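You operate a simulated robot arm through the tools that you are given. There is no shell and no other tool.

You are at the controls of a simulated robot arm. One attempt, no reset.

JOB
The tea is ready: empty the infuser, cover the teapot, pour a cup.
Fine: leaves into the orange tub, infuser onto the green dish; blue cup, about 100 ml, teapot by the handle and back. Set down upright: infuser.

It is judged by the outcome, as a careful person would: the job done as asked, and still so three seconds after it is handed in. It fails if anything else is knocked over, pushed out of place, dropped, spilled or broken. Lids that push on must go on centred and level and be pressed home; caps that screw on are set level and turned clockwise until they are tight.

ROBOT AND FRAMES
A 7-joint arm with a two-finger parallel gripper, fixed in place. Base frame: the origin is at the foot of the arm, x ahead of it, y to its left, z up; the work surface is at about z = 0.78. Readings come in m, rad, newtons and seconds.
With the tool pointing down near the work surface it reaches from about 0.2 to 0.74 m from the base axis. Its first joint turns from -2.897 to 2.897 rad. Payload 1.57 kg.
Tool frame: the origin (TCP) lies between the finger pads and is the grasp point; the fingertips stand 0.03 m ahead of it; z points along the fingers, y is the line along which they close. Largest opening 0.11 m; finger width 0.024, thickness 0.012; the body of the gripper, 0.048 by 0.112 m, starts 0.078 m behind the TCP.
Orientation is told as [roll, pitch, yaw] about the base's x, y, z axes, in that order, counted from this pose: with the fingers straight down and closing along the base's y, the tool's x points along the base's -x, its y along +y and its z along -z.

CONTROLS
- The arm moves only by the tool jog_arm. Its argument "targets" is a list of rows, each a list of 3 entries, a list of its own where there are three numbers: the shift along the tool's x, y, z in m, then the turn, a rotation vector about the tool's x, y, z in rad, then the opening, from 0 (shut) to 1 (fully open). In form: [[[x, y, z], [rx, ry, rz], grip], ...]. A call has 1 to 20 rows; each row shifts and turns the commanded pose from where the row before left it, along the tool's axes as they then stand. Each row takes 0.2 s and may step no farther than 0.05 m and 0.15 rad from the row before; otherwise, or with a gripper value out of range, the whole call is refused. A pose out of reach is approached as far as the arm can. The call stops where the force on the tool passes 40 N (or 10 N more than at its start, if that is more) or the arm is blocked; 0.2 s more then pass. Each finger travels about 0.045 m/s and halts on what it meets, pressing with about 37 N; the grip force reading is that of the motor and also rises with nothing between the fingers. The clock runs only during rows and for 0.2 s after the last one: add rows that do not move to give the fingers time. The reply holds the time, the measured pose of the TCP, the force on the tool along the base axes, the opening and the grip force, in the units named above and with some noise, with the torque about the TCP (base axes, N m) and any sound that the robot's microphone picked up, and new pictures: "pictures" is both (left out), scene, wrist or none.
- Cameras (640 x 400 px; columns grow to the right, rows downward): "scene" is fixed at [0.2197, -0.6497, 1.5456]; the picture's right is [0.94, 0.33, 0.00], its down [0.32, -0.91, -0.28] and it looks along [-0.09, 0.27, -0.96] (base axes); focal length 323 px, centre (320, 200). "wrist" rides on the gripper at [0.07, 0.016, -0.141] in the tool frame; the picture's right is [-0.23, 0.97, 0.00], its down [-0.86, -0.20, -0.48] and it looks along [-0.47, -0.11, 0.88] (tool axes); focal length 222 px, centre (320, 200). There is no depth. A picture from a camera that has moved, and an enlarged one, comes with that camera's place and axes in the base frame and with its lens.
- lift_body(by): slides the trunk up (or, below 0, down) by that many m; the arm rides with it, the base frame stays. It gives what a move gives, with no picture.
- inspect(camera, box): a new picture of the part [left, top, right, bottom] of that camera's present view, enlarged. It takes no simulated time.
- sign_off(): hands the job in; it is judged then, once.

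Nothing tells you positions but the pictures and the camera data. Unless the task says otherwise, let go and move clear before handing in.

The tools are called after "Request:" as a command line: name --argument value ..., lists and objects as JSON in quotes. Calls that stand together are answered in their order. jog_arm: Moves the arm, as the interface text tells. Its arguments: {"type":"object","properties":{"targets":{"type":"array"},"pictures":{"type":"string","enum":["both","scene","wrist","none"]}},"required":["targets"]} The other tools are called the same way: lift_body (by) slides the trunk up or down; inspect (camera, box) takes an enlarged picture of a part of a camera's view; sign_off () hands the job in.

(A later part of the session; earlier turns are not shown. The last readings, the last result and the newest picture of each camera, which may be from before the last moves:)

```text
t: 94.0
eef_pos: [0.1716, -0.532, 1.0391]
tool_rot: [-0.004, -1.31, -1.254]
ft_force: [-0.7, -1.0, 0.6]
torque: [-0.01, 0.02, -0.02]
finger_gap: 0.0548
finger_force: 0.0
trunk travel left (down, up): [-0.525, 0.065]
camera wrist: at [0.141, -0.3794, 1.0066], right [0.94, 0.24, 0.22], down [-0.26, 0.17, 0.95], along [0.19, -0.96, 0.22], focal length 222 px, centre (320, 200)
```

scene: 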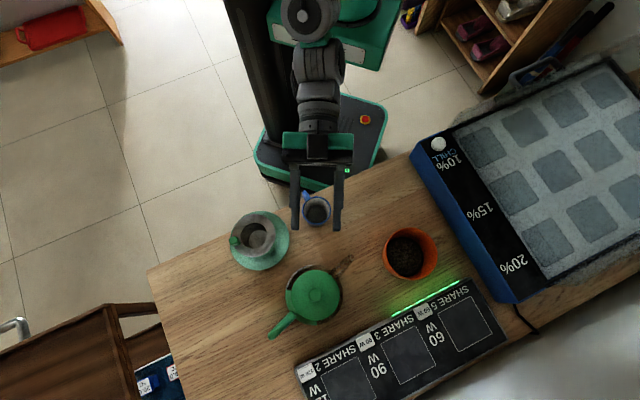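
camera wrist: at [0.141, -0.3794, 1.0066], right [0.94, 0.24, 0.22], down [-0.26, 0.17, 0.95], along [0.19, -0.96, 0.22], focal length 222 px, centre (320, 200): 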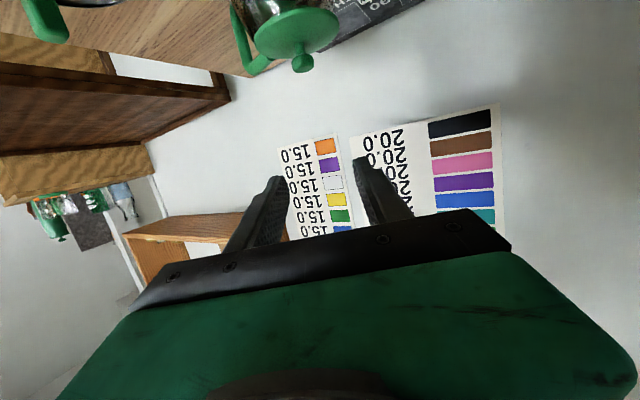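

The pot appears upside-down at the top of this view. I'll zoom into it, then lower the camera for a flatter view.

Request:
inspect --camera "wrist" --box '[220, 0, 350, 80]'

Request:
jog_arm --targets '[[[0.0242, 0, 0.0065], [0, 0, 0], 0.5], [[0.0242, 0, 0.0065], [0, 0, 0], 0.5], [[0.01, 0, 0.003], [0, 0, 0], 0.5], [[0, 0, 0], [0, 0, 0], 0.5]]' --pictures "wrist"

Request:
inspect --camera "wrist" --box '[210, 0, 370, 110]'

```text
4.92 times, centred on (285, 40) of wrist
camera zoom: at [0.141, -0.3794, 1.0066], right [0.94, 0.24, 0.22], down [-0.26, 0.17, 0.95], along [0.19, -0.96, 0.22], focal length 1094 px, centre (492, 988)
```

zoom: 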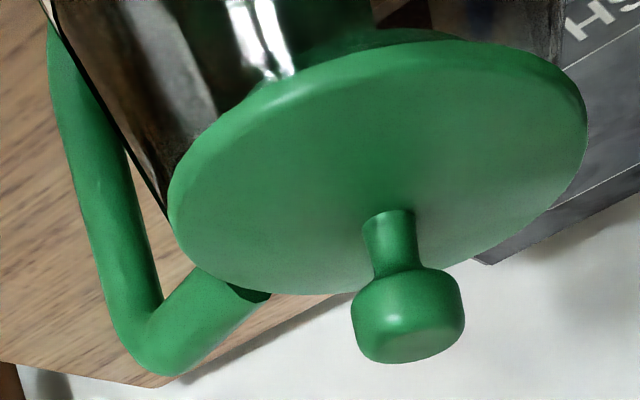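

```text
t: 95.0
eef_pos: [0.1713, -0.5331, 0.9793]
tool_rot: [-0.004, -1.309, -1.254]
ft_force: [-0.1, -0.1, 0.0]
torque: [-0.02, -0.03, 0.01]
finger_gap: 0.055
finger_force: 0.0
trunk travel left (down, up): [-0.525, 0.065]
camera wrist: at [0.1418, -0.3799, 0.9468], right [0.94, 0.24, 0.22], down [-0.26, 0.17, 0.95], along [0.19, -0.96, 0.22], focal length 222 px, centre (320, 200)
```

wrist: 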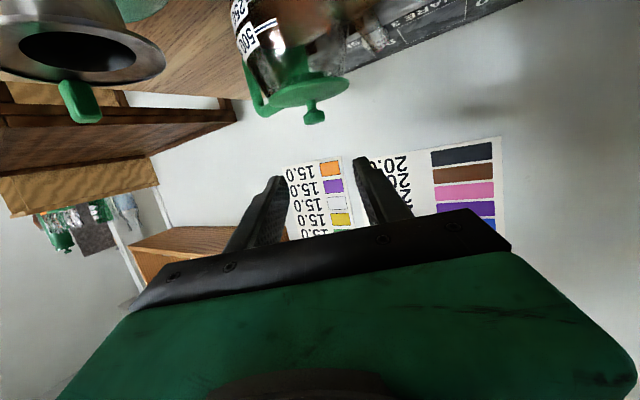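

```text
3.64 times, centred on (290, 55) of wrist
camera zoom: at [0.1418, -0.3799, 0.9468], right [0.94, 0.24, 0.22], down [-0.26, 0.17, 0.95], along [0.19, -0.96, 0.22], focal length 808 px, centre (429, 727)
```

zoom: 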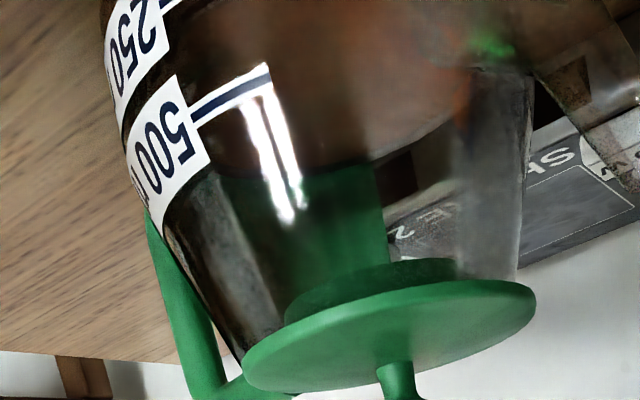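

This is a useful side view: the plug is visible inside the glass. I'll zoom closer on the rim contact.

Request:
inspect --camera "wrist" --box '[255, 55, 360, 115]'

Request:
jog_arm --targets '[[[0.0242, 0, 0.0065], [0, 0, 0], 0.5], [[0.012, 0, 0.003], [0, 0, 0], 0.5], [[0, 0, 0], [0, 0, 0], 0.5]]' --pictures "wrist"

Request:
inspect --camera "wrist" --box '[240, 70, 360, 150]'

```text
6.10 times, centred on (308, 85) of wrist
camera zoom: at [0.1418, -0.3799, 0.9468], right [0.94, 0.24, 0.22], down [-0.26, 0.17, 0.95], along [0.19, -0.96, 0.22], focal length 1354 px, centre (396, 901)
```

zoom: 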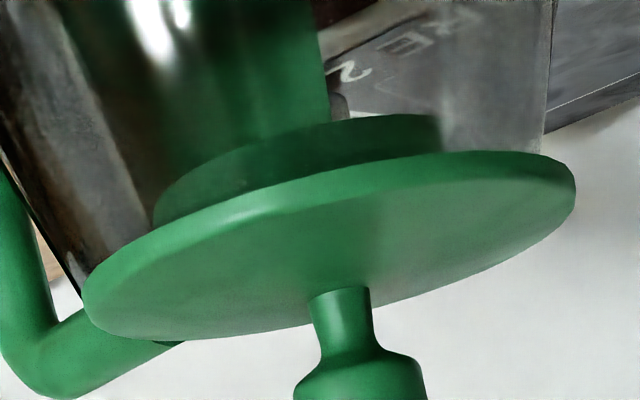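

```text
t: 95.8
eef_pos: [0.1728, -0.5328, 0.9415]
tool_rot: [-0.004, -1.309, -1.255]
ft_force: [-0.2, 0.5, 0.0]
torque: [0.02, -0.02, -0.01]
finger_gap: 0.055
finger_force: 0.0
trunk travel left (down, up): [-0.525, 0.065]
camera wrist: at [0.1414, -0.3798, 0.9092], right [0.94, 0.24, 0.22], down [-0.26, 0.17, 0.95], along [0.19, -0.96, 0.22], focal length 222 px, centre (320, 200)
```

wrist: 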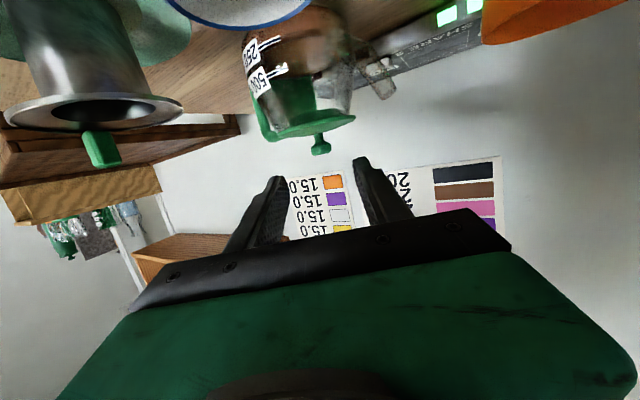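

```text
5.00 times, centred on (300, 110) of wrist
camera zoom: at [0.1414, -0.3798, 0.9092], right [0.94, 0.24, 0.22], down [-0.26, 0.17, 0.95], along [0.19, -0.96, 0.22], focal length 1111 px, centre (420, 650)
```

zoom: 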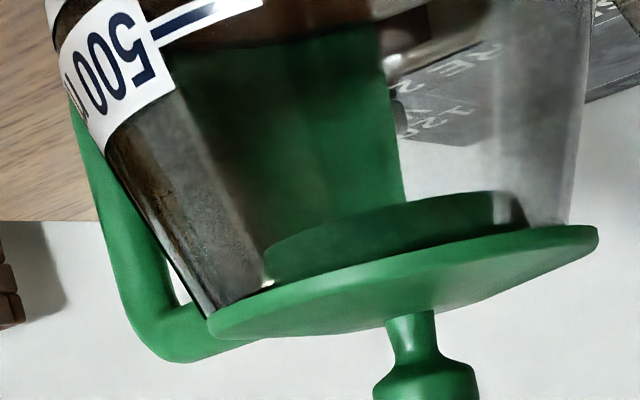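

This view shows the lid is level and its plug is in the mouth, but the disc overhangs about 8 mm on one side and 0 on the other. It's roughly 3.7 mm too far in +x, so I'll re-centre it. First I'll look at the handle from here for the later grasp.

Request:
inspect --camera "wrist" --box '[235, 20, 375, 150]'

Request:
inspect --camera "scene" --box '[255, 290, 335, 350]'

```text
3.08 times, centred on (305, 85) of wrist
camera zoom: at [0.1414, -0.3798, 0.9092], right [0.94, 0.24, 0.22], down [-0.26, 0.17, 0.95], along [0.19, -0.96, 0.22], focal length 684 px, centre (366, 554)
```

zoom: 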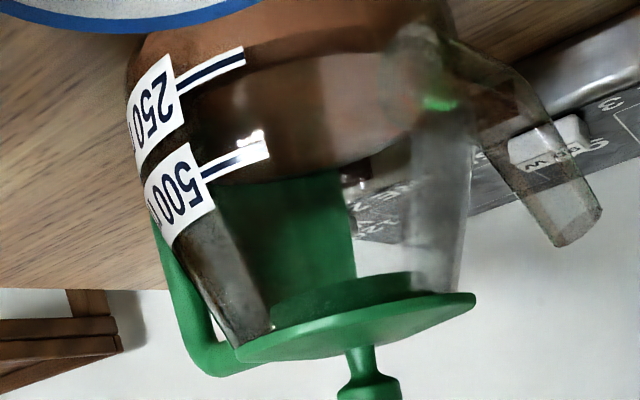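

```text
6.67 times, centred on (295, 320) of scene
camera zoom: at [0.2197, -0.6497, 1.5456], right [0.94, 0.33, 0.0], down [0.32, -0.91, -0.28], along [-0.09, 0.27, -0.96], focal length 2151 px, centre (487, -600)
```

zoom: 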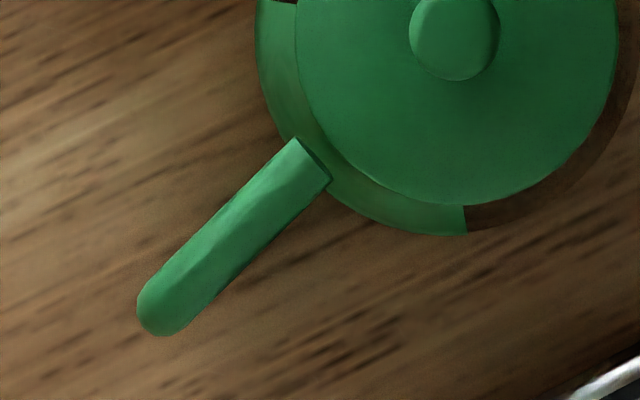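

I now have the geometry I need. The handle's top branch points along azimuth -117.5° with its top at z≈0.88, the spout tip is at the same height, and the cup rim is at z≈0.84. I'll rise and return to vertical to re-grip the knob and re-centre the lid.

Request:
jog_arm --targets '[[[-0.0322, 0, -0.0086], [0, 0, 0], 0.5], [[-0.0322, 0, -0.0086], [0, 0, 0], 0.5], [[-0.0322, 0, -0.0086], [0, 0, 0], 0.5], [[0, 0, 0], [0, 0.1454, 0], 0.5], [[0, 0, 0], [0, 0.1454, 0], 0.5], [[0, 0, 0], [0, 0.1454, 0], 0.5], [[0, 0, 0], [0, 0.1454, 0], 0.5], [[0, 0, 0], [0, 0.1454, 0], 0.5], [[0, 0, 0], [0, 0.1454, 0], 0.5], [[0, 0, 0], [0, 0.1454, 0], 0.5], [[0, 0, 0], [0, 0.1454, 0], 0.5], [[0, 0, 0], [0, 0.1454, 0], 0.5], [[0, 0, 0], [0, 0, 0.1333], 0.5], [[0, 0, 0], [0, 0, 0.1333], 0.5], [[0, 0, 0], [0, 0, 0.1333], 0.5], [[0, 0, 0], [0, 0, 0.1333], 0.5], [[0, 0, 0], [0, 0, 0.1333], 0.5], [[0, 0, 0], [0, 0, 0.1333], 0.5]]' --pictures "none"

```text
t: 99.6
eef_pos: [0.1711, -0.5305, 1.0408]
tool_rot: [-0.001, -0.002, -2.062]
ft_force: [0.5, -1.1, 0.2]
torque: [0.01, -0.03, -0.01]
finger_gap: 0.0549
finger_force: 0.1
trunk travel left (down, up): [-0.525, 0.065]
```

Now moving back above the knob for the re-grip.

Request:
jog_arm --targets '[[[-0.01744, 0.01848, 0.005], [0, 0, 0], 0.5], [[-0.01744, 0.01848, 0.005], [0, 0, 0], 0.5], [[-0.01744, 0.01848, 0.01], [0, 0, 0], 0.5], [[-0.01744, 0.01848, 0.02], [0, 0, 0], 0.5], [[-0.01744, 0.01848, 0.02], [0, 0, 0], 0.5], [[0, 0, 0.0158], [0, 0, 0], 0.5], [[0, 0, 0], [0, 0, 0], 0.5]]' --pictures "wrist"

Request:
inspect --camera "wrist" --box '[220, 80, 420, 240]'

```text
t: 101.2
eef_pos: [0.2139, -0.6515, 0.9642]
tool_rot: [0.0, -0.001, -2.058]
ft_force: [-1.2, 0.5, 0.0]
torque: [-0.01, 0.01, -0.04]
finger_gap: 0.055
finger_force: 0.0
trunk travel left (down, up): [-0.525, 0.065]
camera wrist: at [0.2616, -0.5971, 1.1048], right [0.75, -0.66, 0.0], down [-0.58, -0.66, 0.48], along [-0.31, -0.36, -0.88], focal length 222 px, centre (320, 200)
```

wrist: 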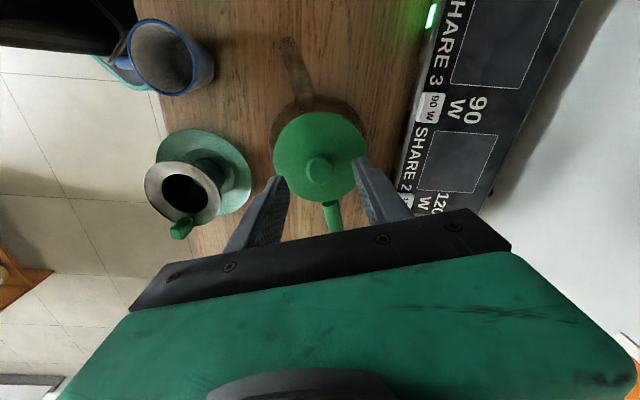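

```text
2.50 times, centred on (320, 160) of wrist
camera zoom: at [0.2616, -0.5971, 1.1048], right [0.75, -0.66, 0.0], down [-0.58, -0.66, 0.48], along [-0.31, -0.36, -0.88], focal length 555 px, centre (320, 300)
```

zoom: 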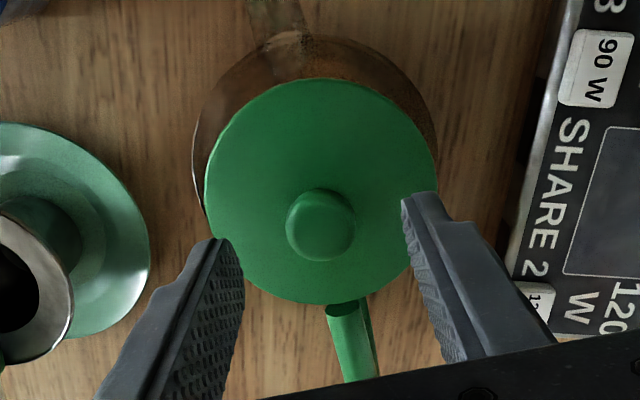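

The knob is centred between the fingers within about 1 mm, and this view confirms the lid should move about 3.6 mm toward -x. I'll descend and grip the knob.

Request:
jog_arm --targets '[[[0, 0, 0.015], [0, 0, 0], 0.5], [[0, 0, 0.015], [0, 0, 0], 0.5], [[0, 0, 0.008], [0, 0, 0], 0.45], [[0, 0, 0], [0, 0, 0], 0.4], [[0, 0, 0], [0, 0, 0], 0.3], [[0, 0, 0], [0, 0, 0], 0.2], [[0, 0, 0], [0, 0, 0], 0.0], [[0, 0, 0], [0, 0, 0], 0.0], [[0, 0, 0], [0, 0, 0], 0.0]]' --pictures "wrist"

Request:
inspect --camera "wrist" --box '[220, 80, 420, 240]'

```text
t: 103.2
eef_pos: [0.2124, -0.6522, 0.9275]
tool_rot: [0.0, 0.0, -2.056]
ft_force: [-1.1, 0.8, -0.6]
torque: [0.05, 0.05, -0.03]
finger_gap: 0.024
finger_force: 36.3
trunk travel left (down, up): [-0.525, 0.065]
camera wrist: at [0.2615, -0.5986, 1.0673], right [0.75, -0.66, 0.0], down [-0.58, -0.66, 0.48], along [-0.32, -0.36, -0.88], focal length 222 px, centre (320, 200)
```

wrist: 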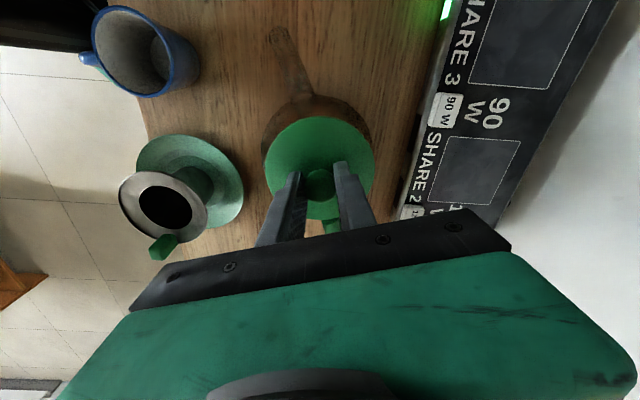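

```text
2.50 times, centred on (320, 160) of wrist
camera zoom: at [0.2615, -0.5986, 1.0673], right [0.75, -0.66, 0.0], down [-0.58, -0.66, 0.48], along [-0.32, -0.36, -0.88], focal length 555 px, centre (320, 300)
```

zoom: 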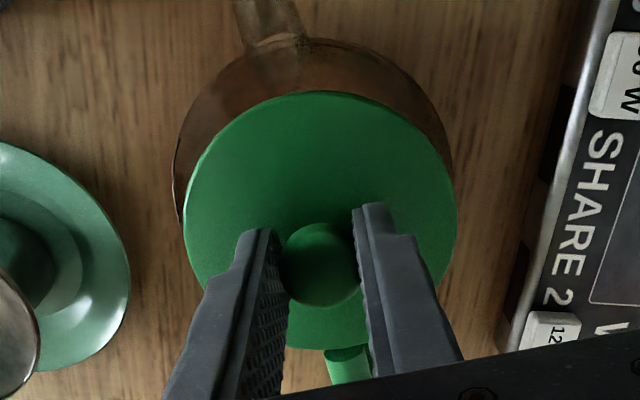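

Gripped. Now I'll lift 3 mm, shift the lid toward -x by 3.6 mm and set it back down.

Request:
jog_arm --targets '[[[0, 0, -0.002], [0, 0, 0], 0], [[0, 0, -0.002], [0, 0, 0], 0], [[-0.001, -0.0015, 0], [0, 0, 0], 0], [[-0.00095, -0.00154, 0], [0, 0, 0], 0], [[0, 0, 0], [0, 0, 0], 0]]' --pictures "wrist"

Request:
inspect --camera "wrist" --box '[220, 80, 420, 240]'

Request:
jog_arm --targets '[[[0, 0, 0.002], [0, 0, 0], 0], [[0, 0, 0.002], [0, 0, 0], 0], [[0, 0, 0], [0, 0, 0], 0]]' --pictures "none"

Request:
jog_arm --targets '[[[0, 0, 0.0015], [0, 0, 0], 0], [[0, 0, 0], [0, 0, 0], 0]]' --pictures "none"

```text
t: 104.4
eef_pos: [0.2099, -0.6536, 0.931]
tool_rot: [-0.001, 0.0, -2.057]
ft_force: [0.3, 0.0, -0.6]
torque: [-0.02, 0.01, 0.0]
finger_gap: 0.0241
finger_force: 35.8
trunk travel left (down, up): [-0.525, 0.065]
camera wrist: at [0.2582, -0.5987, 1.0714], right [0.75, -0.66, 0.0], down [-0.58, -0.66, 0.48], along [-0.32, -0.36, -0.88], focal length 222 px, centre (320, 200)
```

wrist: 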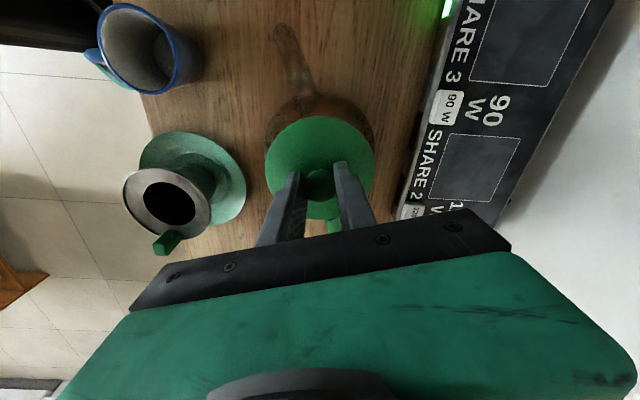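

```text
2.50 times, centred on (320, 160) of wrist
camera zoom: at [0.2582, -0.5987, 1.0714], right [0.75, -0.66, 0.0], down [-0.58, -0.66, 0.48], along [-0.32, -0.36, -0.88], focal length 555 px, centre (320, 300)
```

zoom: 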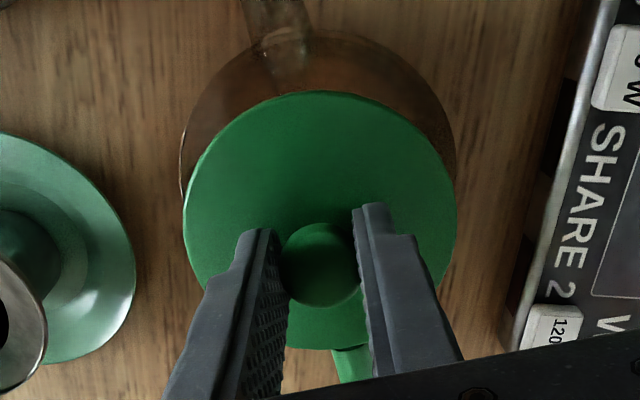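

```text
t: 105.2
eef_pos: [0.2096, -0.6525, 0.9279]
tool_rot: [0.0, -0.002, -2.058]
ft_force: [-0.7, 0.5, 1.5]
torque: [-0.04, 0.02, 0.03]
finger_gap: 0.0244
finger_force: 36.4
trunk travel left (down, up): [-0.525, 0.065]
```

```text
t: 105.8
eef_pos: [0.2099, -0.6514, 0.9268]
tool_rot: [0.001, -0.004, -2.059]
ft_force: [-0.2, 1.7, 5.6]
torque: [-0.1, -0.09, -0.02]
finger_gap: 0.024
finger_force: 35.5
trunk travel left (down, up): [-0.525, 0.065]
```

It's concentric now and back in contact with little sideways force. I'll press moderately, then ease off and release.

Request:
jog_arm --targets '[[[0, 0, 0.0015], [0, 0, 0], 0], [[0, 0, 0.0015], [0, 0, 0], 0], [[0, 0, 0], [0, 0, 0], 0]]' --pictures "none"

Request:
jog_arm --targets '[[[0, 0, -0.002], [0, 0, 0], 0], [[0, 0, -0.002], [0, 0, 0], 0], [[0, 0, 0], [0, 0, 0], 0.25], [[0, 0, 0], [0, 0, 0], 0.3], [[0, 0, 0], [0, 0, 0], 0.4], [[0, 0, 0], [0, 0, 0], 0.45]]' --pictures "none"

Request:
jog_arm --targets '[[[0, 0, -0.01], [0, 0, 0], 0.5], [[0, 0, -0.03], [0, 0, 0], 0.5], [[0, 0, -0.03], [0, 0, 0], 0.5], [[0, 0, -0.03], [0, 0, 0], 0.5], [[0.03, -0.03, 0], [0, 0, 0], 0.5], [[0.03, -0.03, 0], [0, 0, 0], 0.5], [[0.03, -0.03, 0], [0, 0, 0], 0.5], [[0, 0, 0], [0, 0, 0], 0.5]]' --pictures "scene"

Request:
inspect --camera "scene" --box '[285, 265, 345, 325]'

```text
t: 106.6
eef_pos: [0.2105, -0.6527, 0.9267]
tool_rot: [0.002, -0.005, -2.058]
ft_force: [1.2, 3.3, 24.9]
torque: [0.36, -0.21, -0.04]
finger_gap: 0.024
finger_force: 35.9
trunk travel left (down, up): [-0.525, 0.065]
```

```text
t: 108.0
eef_pos: [0.2101, -0.6533, 0.9262]
tool_rot: [0.001, 0.001, -2.058]
ft_force: [-0.3, -0.8, -0.5]
torque: [0.01, 0.0, 0.0]
finger_gap: 0.0495
finger_force: 0.1
trunk travel left (down, up): [-0.525, 0.065]
```

```text
t: 109.8
eef_pos: [0.1728, -0.531, 1.026]
tool_rot: [0.001, 0.0, -2.057]
ft_force: [-0.6, -0.1, 0.3]
torque: [0.0, 0.01, -0.02]
finger_gap: 0.0549
finger_force: 0.0
trunk travel left (down, up): [-0.525, 0.065]
```

scene: 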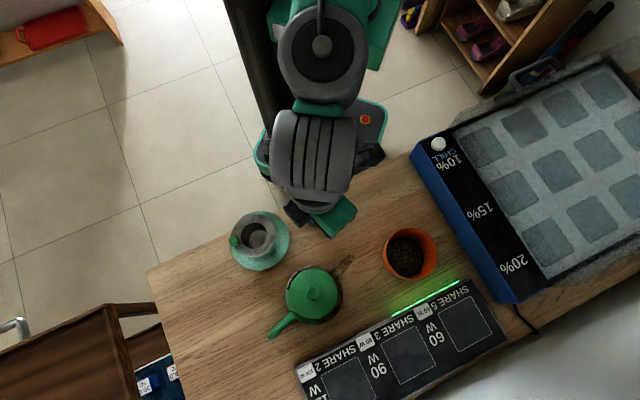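

```text
6.67 times, centred on (315, 295) of scene
camera zoom: at [0.2197, -0.6497, 1.5456], right [0.94, 0.33, 0.0], down [0.32, -0.91, -0.28], along [-0.09, 0.27, -0.96], focal length 2151 px, centre (353, -433)
```

zoom: 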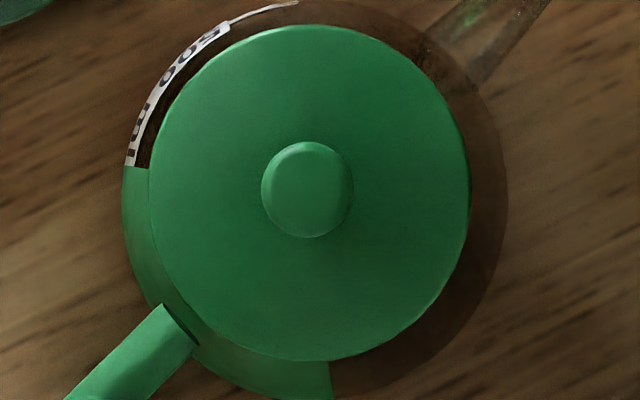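

Much better: the left/right error is gone, but the lid is now about 2 mm toward +y. I'll repeat the same grip and apply a small corrective shift (about 2 mm).

Request:
jog_arm --targets '[[[-0.03, 0.03, 0], [0, 0, 0], 0.5], [[-0.03, 0.03, 0], [0, 0, 0], 0.5], [[-0.03, 0.03, 0], [0, 0, 0], 0.5], [[0, 0, 0.03], [0, 0, 0], 0.5], [[0, 0, 0.03], [0, 0, 0], 0.5], [[0, 0, 0.03], [0, 0, 0], 0.5], [[0, 0, 0.01], [0, 0, 0], 0.45], [[0, 0, 0], [0, 0, 0], 0.4], [[0, 0, 0], [0, 0, 0], 0.3], [[0, 0, 0], [0, 0, 0], 0.2], [[0, 0, 0], [0, 0, 0], 0.0], [[0, 0, 0], [0, 0, 0], 0.0], [[0, 0, 0], [0, 0, 0], 0.0]]' --pictures "none"

Request:
jog_arm --targets '[[[0, 0, -0.002], [0, 0, 0], 0], [[0, 0, -0.001], [0, 0, 0], 0], [[-0.0011, 0.002, 0], [0, 0, 0], 0], [[0, 0, 0], [0, 0, 0], 0], [[0, 0, 0.002], [0, 0, 0], 0], [[0, 0, 0.002], [0, 0, 0], 0], [[0, 0, 0.0015], [0, 0, 0], 0], [[0, 0, 0], [0, 0, 0], 0]]' --pictures "none"

```text
t: 112.6
eef_pos: [0.2098, -0.6531, 0.9275]
tool_rot: [0.001, 0.0, -2.057]
ft_force: [0.2, -1.1, -0.4]
torque: [0.01, 0.02, 0.0]
finger_gap: 0.024
finger_force: 35.8
trunk travel left (down, up): [-0.525, 0.065]
```

```text
t: 114.4
eef_pos: [0.2109, -0.6543, 0.9268]
tool_rot: [0.005, -0.006, -2.056]
ft_force: [3.0, 0.3, 14.2]
torque: [0.29, -0.18, -0.02]
finger_gap: 0.0243
finger_force: 36.0
trunk travel left (down, up): [-0.525, 0.065]
```

Seated again at 14 N. I'll ease off to near zero load and open slowly, then check from above.

Request:
jog_arm --targets '[[[0, 0, 0.001], [0, 0, 0], 0], [[0, 0, -0.002], [0, 0, 0], 0], [[0, 0, -0.0015], [0, 0, 0], 0], [[0, 0, 0], [0, 0, 0], 0], [[0, 0, 0], [0, 0, 0], 0.23], [[0, 0, 0], [0, 0, 0], 0.26], [[0, 0, 0], [0, 0, 0], 0.3], [[0, 0, 0], [0, 0, 0], 0.4], [[0, 0, 0], [0, 0, 0], 0.45]]' --pictures "none"

Request:
jog_arm --targets '[[[0, 0, -0.01], [0, 0, 0], 0.5], [[0, 0, -0.03], [0, 0, 0], 0.5], [[0, 0, -0.03], [0, 0, 0], 0.5], [[0, 0, -0.03], [0, 0, 0], 0.5], [[0.03, -0.03, 0], [0, 0, 0], 0.5], [[0.03, -0.03, 0], [0, 0, 0], 0.5], [[0.03, -0.03, 0], [0, 0, 0], 0.5], [[0, 0, 0], [0, 0, 0], 0.5]]' --pictures "scene"

Request:
inspect --camera "scene" --box '[285, 265, 345, 325]'

Request:
inspect --camera "scene" --box '[260, 250, 360, 340]'

```text
t: 116.4
eef_pos: [0.2113, -0.6559, 0.9272]
tool_rot: [-0.001, 0.0, -2.058]
ft_force: [-0.4, 0.1, 0.2]
torque: [-0.04, -0.02, -0.04]
finger_gap: 0.0497
finger_force: 0.0
trunk travel left (down, up): [-0.525, 0.065]
```

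```text
t: 118.2
eef_pos: [0.173, -0.5318, 1.0268]
tool_rot: [0.0, 0.0, -2.057]
ft_force: [-0.1, -0.5, 0.0]
torque: [-0.04, -0.02, 0.01]
finger_gap: 0.0551
finger_force: 0.1
trunk travel left (down, up): [-0.525, 0.065]
```

scene: 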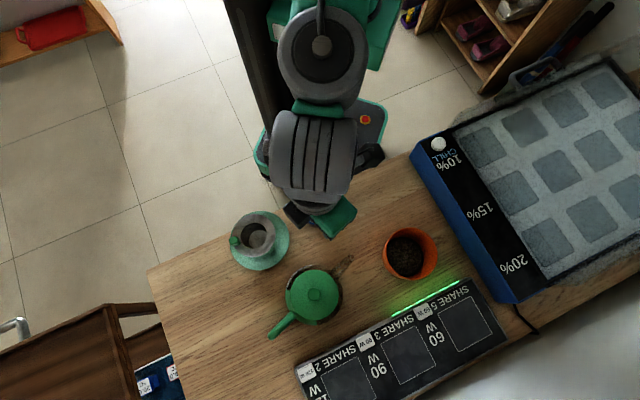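

```text
6.67 times, centred on (315, 295) of scene
camera zoom: at [0.2197, -0.6497, 1.5456], right [0.94, 0.33, 0.0], down [0.32, -0.91, -0.28], along [-0.09, 0.27, -0.96], focal length 2151 px, centre (353, -433)
```

zoom: 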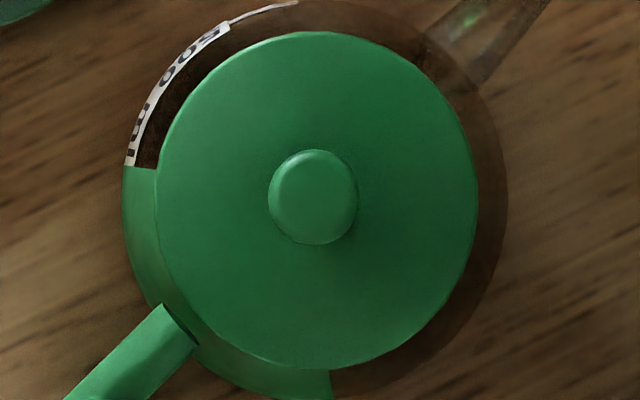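

```text
4.44 times, centred on (310, 295) of scene
camera zoom: at [0.2197, -0.6497, 1.5456], right [0.94, 0.33, 0.0], down [0.32, -0.91, -0.28], along [-0.09, 0.27, -0.96], focal length 1434 px, centre (364, -222)
```

zoom: 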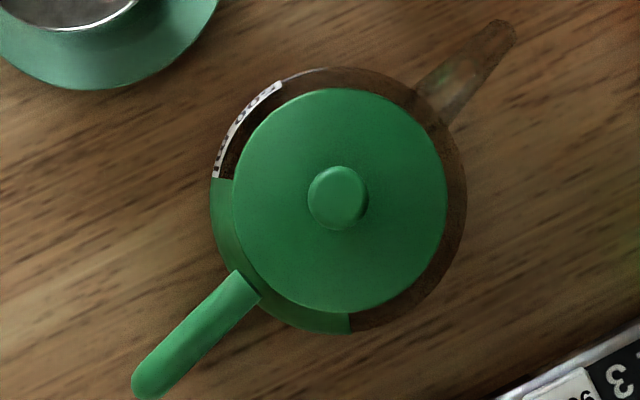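

The lid is now centred to about 1 mm and level, so the pot is covered. Next is the handle: I'll tilt the tool slightly outward (15°), align it with the handle plane, and move above the handle's outer part.

Request:
jog_arm --targets '[[[0, 0, 0], [0, 0, -0.024], 0.55], [[0, 0, 0], [0, -0.131, 0], 0.6], [[0, 0, 0], [0, -0.131, 0], 0.6], [[-0.02451, 0.01233, 0.015], [0, 0, 0], 0.6], [[-0.02451, 0.01233, 0.015], [0, 0, 0], 0.6], [[-0.02451, 0.01233, 0.015], [0, 0, 0], 0.6], [[-0.02451, 0.01233, 0.015], [0, 0, 0], 0.6], [[-0.02451, 0.01233, 0.015], [0, 0, 0], 0.6], [[-0.02451, 0.01233, 0.015], [0, 0, 0], 0.6], [[-0.02451, 0.01233, 0.015], [0, 0, 0], 0.6], [[0, 0, 0], [0, 0, 0], 0.6]]' --pictures "both"

Request:
inspect --camera "wrist" --box '[220, 80, 420, 240]'

```text
t: 120.6
eef_pos: [0.1669, -0.7112, 0.9692]
tool_rot: [0.003, -0.262, -2.035]
ft_force: [-0.9, -0.6, -0.2]
torque: [0.01, 0.03, -0.02]
finger_gap: 0.0658
finger_force: 0.0
out of reach, approached as far as the arm can: row 9, 10
trunk travel left (down, up): [-0.525, 0.065]
camera wrist: at [0.2293, -0.6261, 1.0858], right [0.77, -0.63, 0.06], down [-0.49, -0.54, 0.68], along [-0.4, -0.56, -0.73], focal length 222 px, centre (320, 200)
```

scene: 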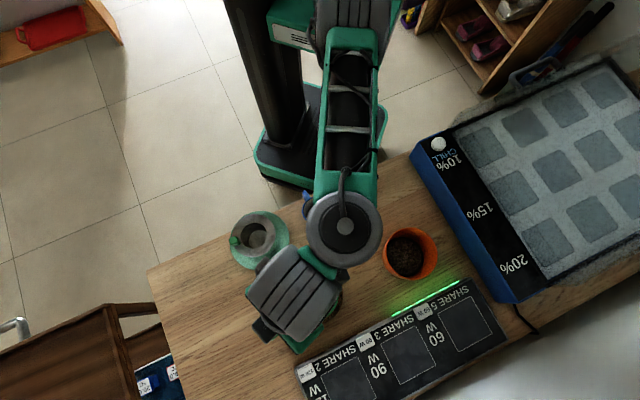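
wrist: 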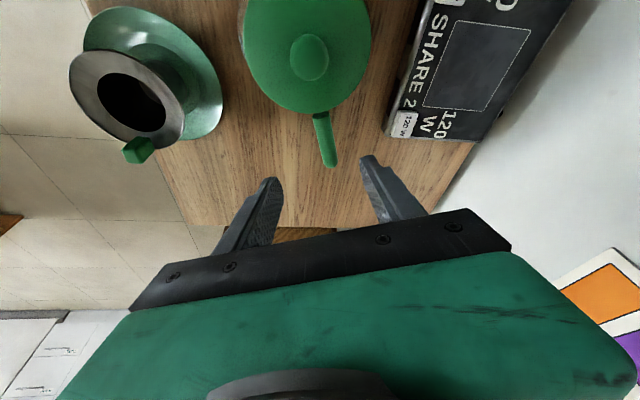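

```text
2.50 times, centred on (320, 160) of wrist
camera zoom: at [0.2293, -0.6261, 1.0858], right [0.77, -0.63, 0.06], down [-0.49, -0.54, 0.68], along [-0.4, -0.56, -0.73], focal length 555 px, centre (320, 300)
```

zoom: 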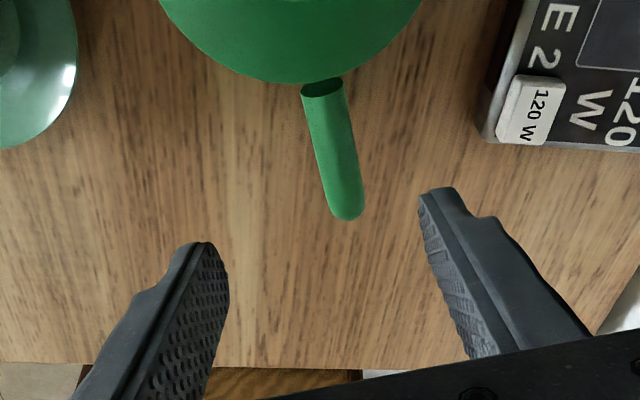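

The arm can't reach far enough from this trunk height (stopped at radius 0.73). Lowering the trunk should extend the reach near the table, so I'll first raise and retract the tool and then lower the body.

Request:
jog_arm --targets '[[[0.0064, 0, -0.0313], [0, 0, 0], 0.6], [[0.0064, 0, -0.0313], [0, 0, 0], 0.6], [[0.0064, 0, -0.0313], [0, 0, 0], 0.6], [[0.0064, 0, -0.0313], [0, 0, 0], 0.6], [[0.0064, 0, -0.0313], [0, 0, 0], 0.6], [[0.0064, 0, -0.0313], [0, 0, 0], 0.6], [[0.0064, 0, -0.0313], [0, 0, 0], 0.6]]' --pictures "none"

```text
t: 122.2
eef_pos: [0.21, -0.6065, 1.1387]
tool_rot: [0.0, -0.262, -2.034]
ft_force: [-0.3, 0.6, -1.2]
torque: [0.03, 0.01, -0.01]
finger_gap: 0.0661
finger_force: 0.0
out of reach, approached as far as the arm can: row 4, 5, 6, 7
trunk travel left (down, up): [-0.525, 0.065]
```

Reach is actually best near table height and improves with more tilt, so I'll leave the trunk alone. I'll tilt the tool to about 28° from vertical instead and check the pose.

Request:
jog_arm --targets '[[[0, 0, 0.03], [0, -0.1135, 0], 0.6], [[0, 0, 0.03], [0, -0.1135, 0], 0.6], [[0, 0, 0.03], [0, 0, 0], 0.6], [[0, 0, 0], [0, 0, 0], 0.6]]' --pictures "none"

```text
t: 123.2
eef_pos: [0.1953, -0.6347, 1.0522]
tool_rot: [-0.001, -0.49, -2.034]
ft_force: [-0.5, -0.1, -0.3]
torque: [-0.03, 0.0, 0.01]
finger_gap: 0.066
finger_force: 0.0
trunk travel left (down, up): [-0.525, 0.065]
```

Pose is fine at this tilt. Moving to a pre-grasp point just above the handle's outer end.

Request:
jog_arm --targets '[[[-0.0081, 0.0041, 0.032], [0, 0, 0], 0.6], [[-0.0081, 0.0041, 0.032], [0, 0, 0], 0.6], [[-0.0081, 0.0041, 0.032], [0, 0, 0], 0.6], [[-0.0081, 0.0041, 0.032], [0, 0, 0], 0.6], [[-0.0081, 0.0041, 0.032], [0, 0, 0], 0.6], [[0, 0, 0], [0, 0, 0], 0.6]]' --pictures "both"

Request:
inspect --camera "wrist" --box '[220, 80, 420, 240]'

Request:
inspect --camera "scene" --box '[230, 250, 350, 370]'

```text
t: 124.6
eef_pos: [0.1635, -0.7437, 0.9305]
tool_rot: [0.0, -0.49, -2.033]
ft_force: [-0.2, 0.4, 0.2]
torque: [-0.02, -0.01, 0.0]
finger_gap: 0.0657
finger_force: 0.0
trunk travel left (down, up): [-0.525, 0.065]
camera wrist: at [0.2374, -0.6371, 1.0214], right [0.78, -0.61, 0.11], down [-0.41, -0.38, 0.82], along [-0.47, -0.69, -0.56], focal length 222 px, centre (320, 200)
```

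scene: 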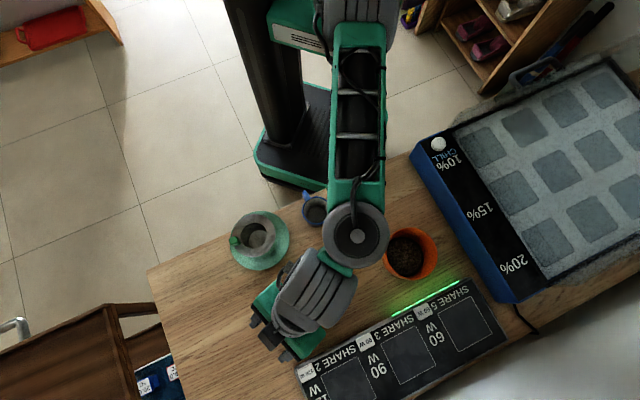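
wrist: 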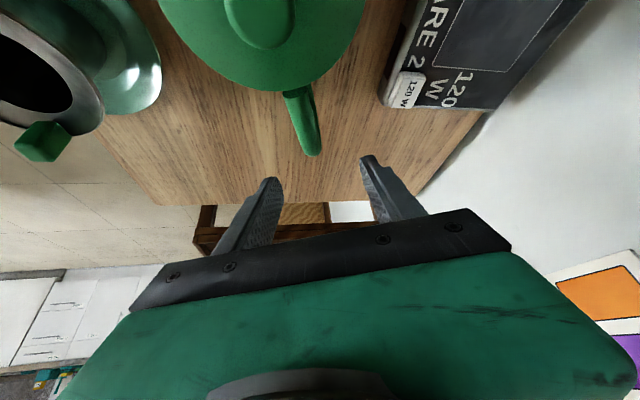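

```text
2.50 times, centred on (320, 160) of wrist
camera zoom: at [0.2374, -0.6371, 1.0214], right [0.78, -0.61, 0.11], down [-0.41, -0.38, 0.82], along [-0.47, -0.69, -0.56], focal length 555 px, centre (320, 300)
```

zoom: 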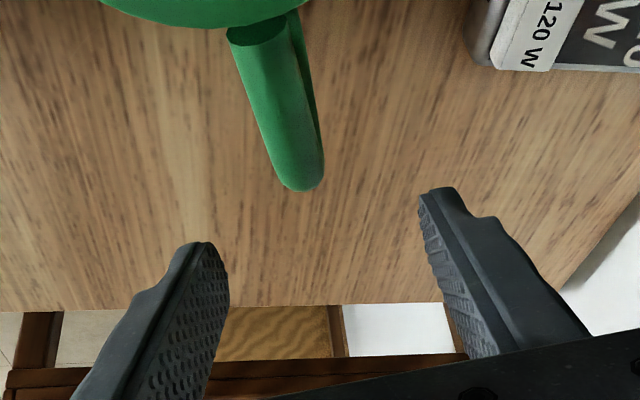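

```text
3.33 times, centred on (290, 310) of scene
camera zoom: at [0.2197, -0.6497, 1.5456], right [0.94, 0.33, 0.0], down [0.32, -0.91, -0.28], along [-0.09, 0.27, -0.96], focal length 1075 px, centre (420, -167)
```

zoom: 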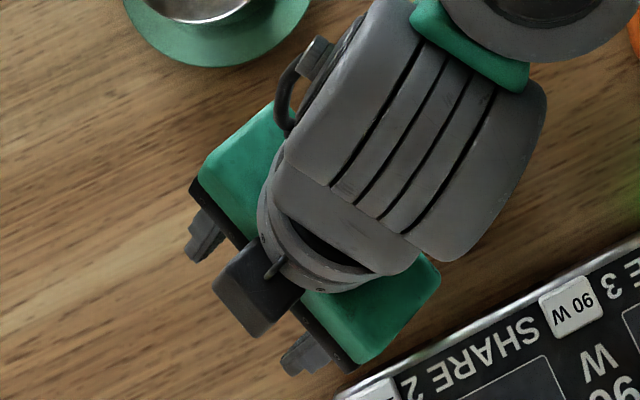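

The handle is centred between the fingers to within 1 mm. I'll descend around it in steps.

Request:
jog_arm --targets '[[[0.0094, 0, 0.01765], [0, 0, 0], 0.6], [[0.0094, 0, 0.01765], [0, 0, 0], 0.6], [[0, 0, 0], [0, 0, 0], 0.6]]' --pictures "none"

Request:
jog_arm --targets '[[[0.0094, 0, 0.01765], [0, 0, 0], 0.6], [[0.0094, 0, 0.01765], [0, 0, 0], 0.6], [[0, 0, 0], [0, 0, 0], 0.6]]' --pictures "wrist"

Request:
inspect --camera "wrist" --box '[220, 80, 420, 240]'

```text
t: 125.4
eef_pos: [0.1636, -0.7437, 0.8897]
tool_rot: [0.0, -0.491, -2.035]
ft_force: [-1.4, -0.7, 0.0]
torque: [0.01, 0.02, 0.0]
finger_gap: 0.066
finger_force: 0.0
trunk travel left (down, up): [-0.525, 0.065]
```

```text
t: 126.2
eef_pos: [0.1632, -0.7415, 0.8517]
tool_rot: [0.0, -0.491, -2.035]
ft_force: [0.0, -0.2, 0.2]
torque: [0.03, 0.01, 0.05]
finger_gap: 0.0663
finger_force: 0.0
trunk travel left (down, up): [-0.525, 0.065]
camera wrist: at [0.2374, -0.6348, 0.9424], right [0.78, -0.61, 0.11], down [-0.41, -0.38, 0.82], along [-0.47, -0.69, -0.56], focal length 222 px, centre (320, 200)
```

wrist: 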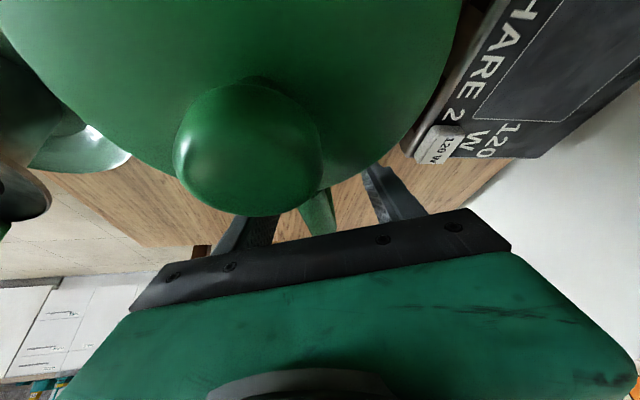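

```text
2.50 times, centred on (320, 160) of wrist
camera zoom: at [0.2374, -0.6348, 0.9424], right [0.78, -0.61, 0.11], down [-0.41, -0.38, 0.82], along [-0.47, -0.69, -0.56], focal length 555 px, centre (320, 300)
```

zoom: 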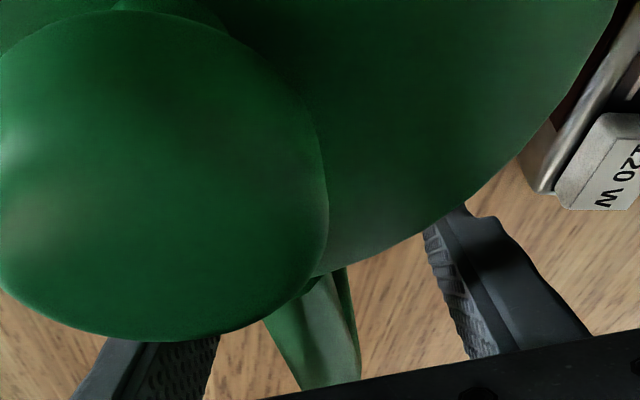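

No contact, and the handle runs between the pads. Closing the gripper on it.

Request:
jog_arm --targets '[[[0, 0, 0], [0, 0, 0], 0.5], [[0, 0, 0], [0, 0, 0], 0.4], [[0, 0, 0], [0, 0, 0], 0.3], [[0, 0, 0], [0, 0, 0], 0.2], [[0, 0, 0], [0, 0, 0], 0.0], [[0, 0, 0], [0, 0, 0], 0.0], [[0, 0, 0], [0, 0, 0], 0.0]]' --pictures "both"

Request:
inspect --camera "wrist" --box '[220, 80, 420, 240]'

Request:
inspect --camera "scene" --box '[250, 230, 370, 350]'

```text
t: 127.8
eef_pos: [0.1644, -0.7428, 0.8524]
tool_rot: [-0.002, -0.489, -2.035]
ft_force: [-0.3, 0.7, -0.3]
torque: [-0.1, -0.03, 0.06]
finger_gap: 0.0168
finger_force: 32.0
trunk travel left (down, up): [-0.525, 0.065]
camera wrist: at [0.2372, -0.6347, 0.9425], right [0.78, -0.61, 0.11], down [-0.41, -0.38, 0.82], along [-0.47, -0.69, -0.56], focal length 222 px, centre (320, 200)
```

scene: 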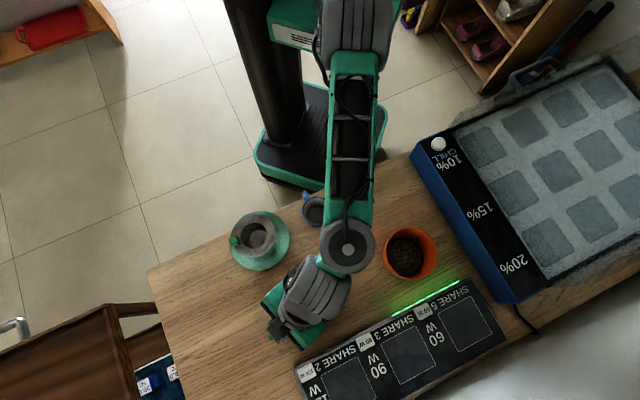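
wrist: 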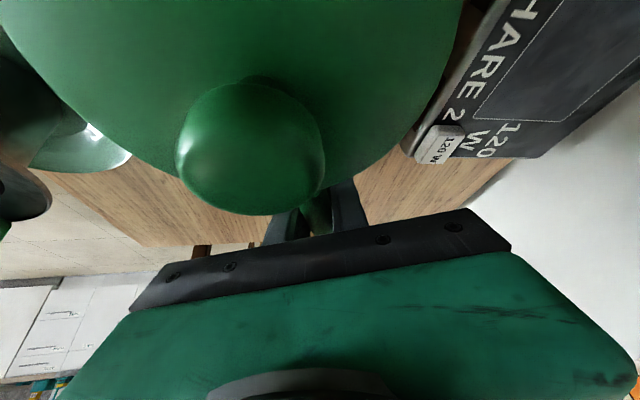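

```text
2.50 times, centred on (320, 160) of wrist
camera zoom: at [0.2372, -0.6347, 0.9425], right [0.78, -0.61, 0.11], down [-0.41, -0.38, 0.82], along [-0.47, -0.69, -0.56], focal length 555 px, centre (320, 300)
```

zoom: 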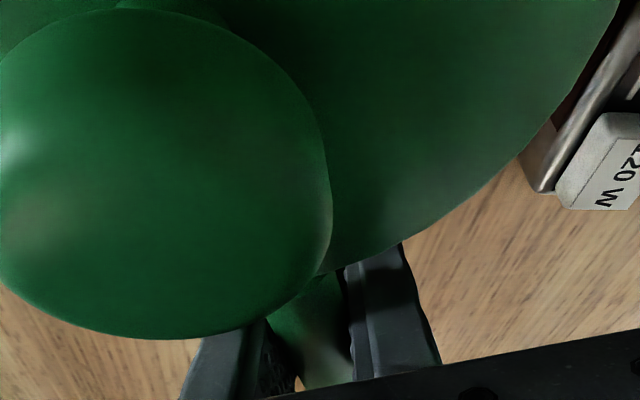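

```text
3.33 times, centred on (310, 290) of scene
camera zoom: at [0.2197, -0.6497, 1.5456], right [0.94, 0.33, 0.0], down [0.32, -0.91, -0.28], along [-0.09, 0.27, -0.96], focal length 1075 px, centre (353, -100)
```

zoom: 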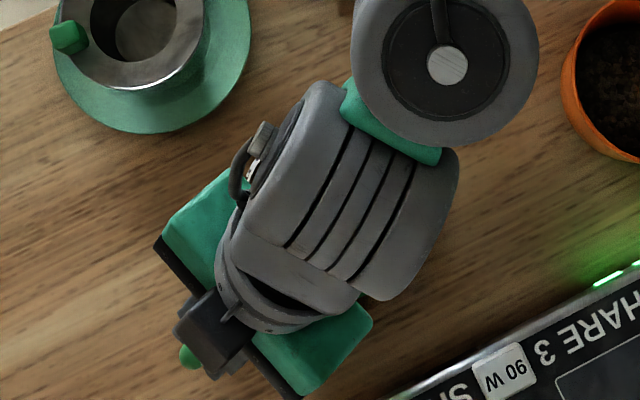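

The handle is gripped (gap 17 mm). I'll lift only a few millimetres first, to check the weight and see whether the pot rotates in the grip.

Request:
jog_arm --targets '[[[-0.0009, 0, -0.0018], [0, 0, 0], 0], [[-0.0009, 0, -0.0018], [0, 0, 0], 0], [[-0.0009, 0, -0.0018], [0, 0, 0], 0], [[0, 0, 0], [0, 0, 0], 0]]' --pictures "wrist"

Request:
inspect --camera "wrist" --box '[220, 80, 420, 240]'

```text
t: 128.8
eef_pos: [0.1648, -0.743, 0.855]
tool_rot: [-0.001, -0.488, -2.032]
ft_force: [-0.7, -0.6, -6.1]
torque: [-0.48, 0.22, 0.0]
finger_gap: 0.0168
finger_force: 31.7
trunk travel left (down, up): [-0.525, 0.065]
camera wrist: at [0.2375, -0.6355, 0.9466], right [0.78, -0.61, 0.11], down [-0.41, -0.39, 0.82], along [-0.47, -0.69, -0.56], focal length 222 px, centre (320, 200)
```

wrist: 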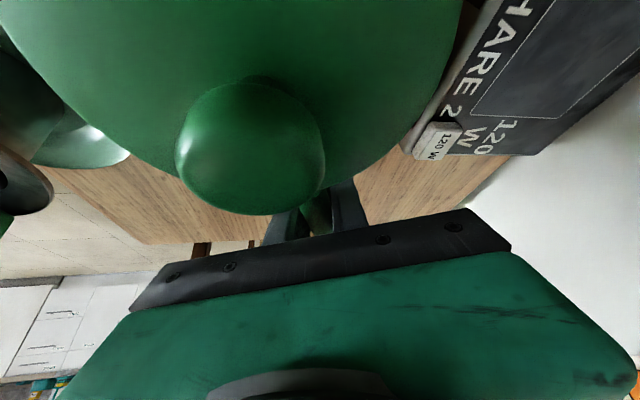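

```text
2.50 times, centred on (320, 160) of wrist
camera zoom: at [0.2375, -0.6355, 0.9466], right [0.78, -0.61, 0.11], down [-0.41, -0.39, 0.82], along [-0.47, -0.69, -0.56], focal length 555 px, centre (320, 300)
```

zoom: 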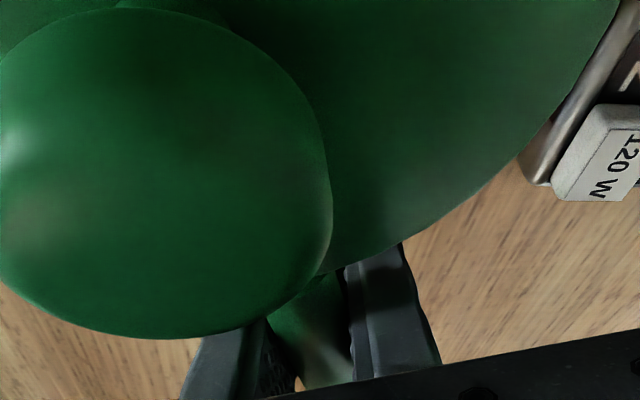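

The pot is off (or nearly off) the table: about 6 N, centre of mass 8-9 cm toward the spout, and the knob hasn't moved in the view. I'll lift another 2 cm gently.

Request:
jog_arm --targets '[[[-0.0019, 0, -0.0035], [0, 0, 0], 0], [[-0.0019, 0, -0.0035], [0, 0, 0], 0], [[-0.0019, 0, -0.0035], [0, 0, 0], 0], [[-0.0019, 0, -0.0035], [0, 0, 0], 0], [[-0.0019, 0, -0.0035], [0, 0, 0], 0], [[0, 0, 0], [0, 0, 0], 0], [[0, 0, 0], [0, 0, 0], 0]]' --pictures "wrist"

Request:
inspect --camera "wrist" --box '[220, 80, 420, 240]'

Request:
inspect --camera "scene" --box '[250, 230, 370, 350]'

```text
t: 130.4
eef_pos: [0.1638, -0.7448, 0.877]
tool_rot: [-0.002, -0.488, -2.033]
ft_force: [-0.3, -0.1, -6.3]
torque: [-0.47, 0.23, 0.04]
finger_gap: 0.017
finger_force: 31.9
trunk travel left (down, up): [-0.525, 0.065]
camera wrist: at [0.2378, -0.6369, 0.9669], right [0.78, -0.61, 0.11], down [-0.41, -0.39, 0.82], along [-0.47, -0.69, -0.56], focal length 222 px, centre (320, 200)
```

wrist: 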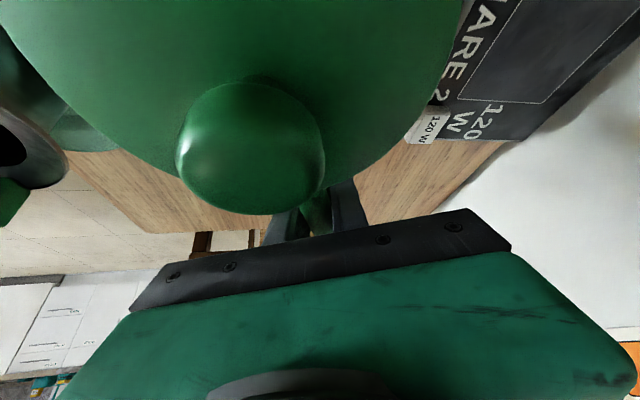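

```text
2.50 times, centred on (320, 160) of wrist
camera zoom: at [0.2378, -0.6369, 0.9669], right [0.78, -0.61, 0.11], down [-0.41, -0.39, 0.82], along [-0.47, -0.69, -0.56], focal length 555 px, centre (320, 300)
```

zoom: 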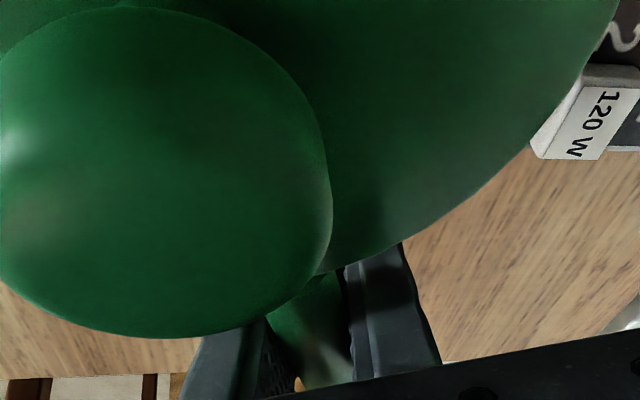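

```text
3.33 times, centred on (310, 290) of scene
camera zoom: at [0.2197, -0.6497, 1.5456], right [0.94, 0.33, 0.0], down [0.32, -0.91, -0.28], along [-0.09, 0.27, -0.96], focal length 1075 px, centre (353, -100)
```

zoom: 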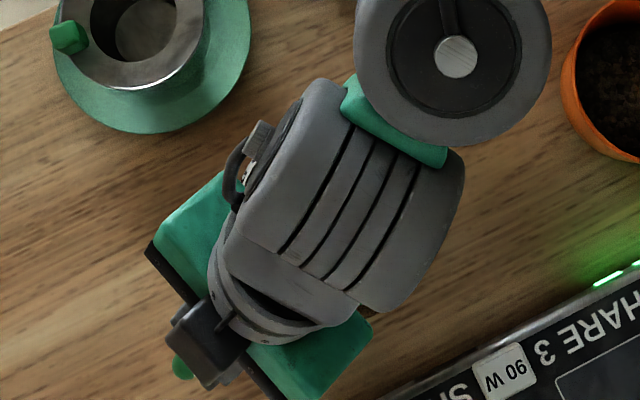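

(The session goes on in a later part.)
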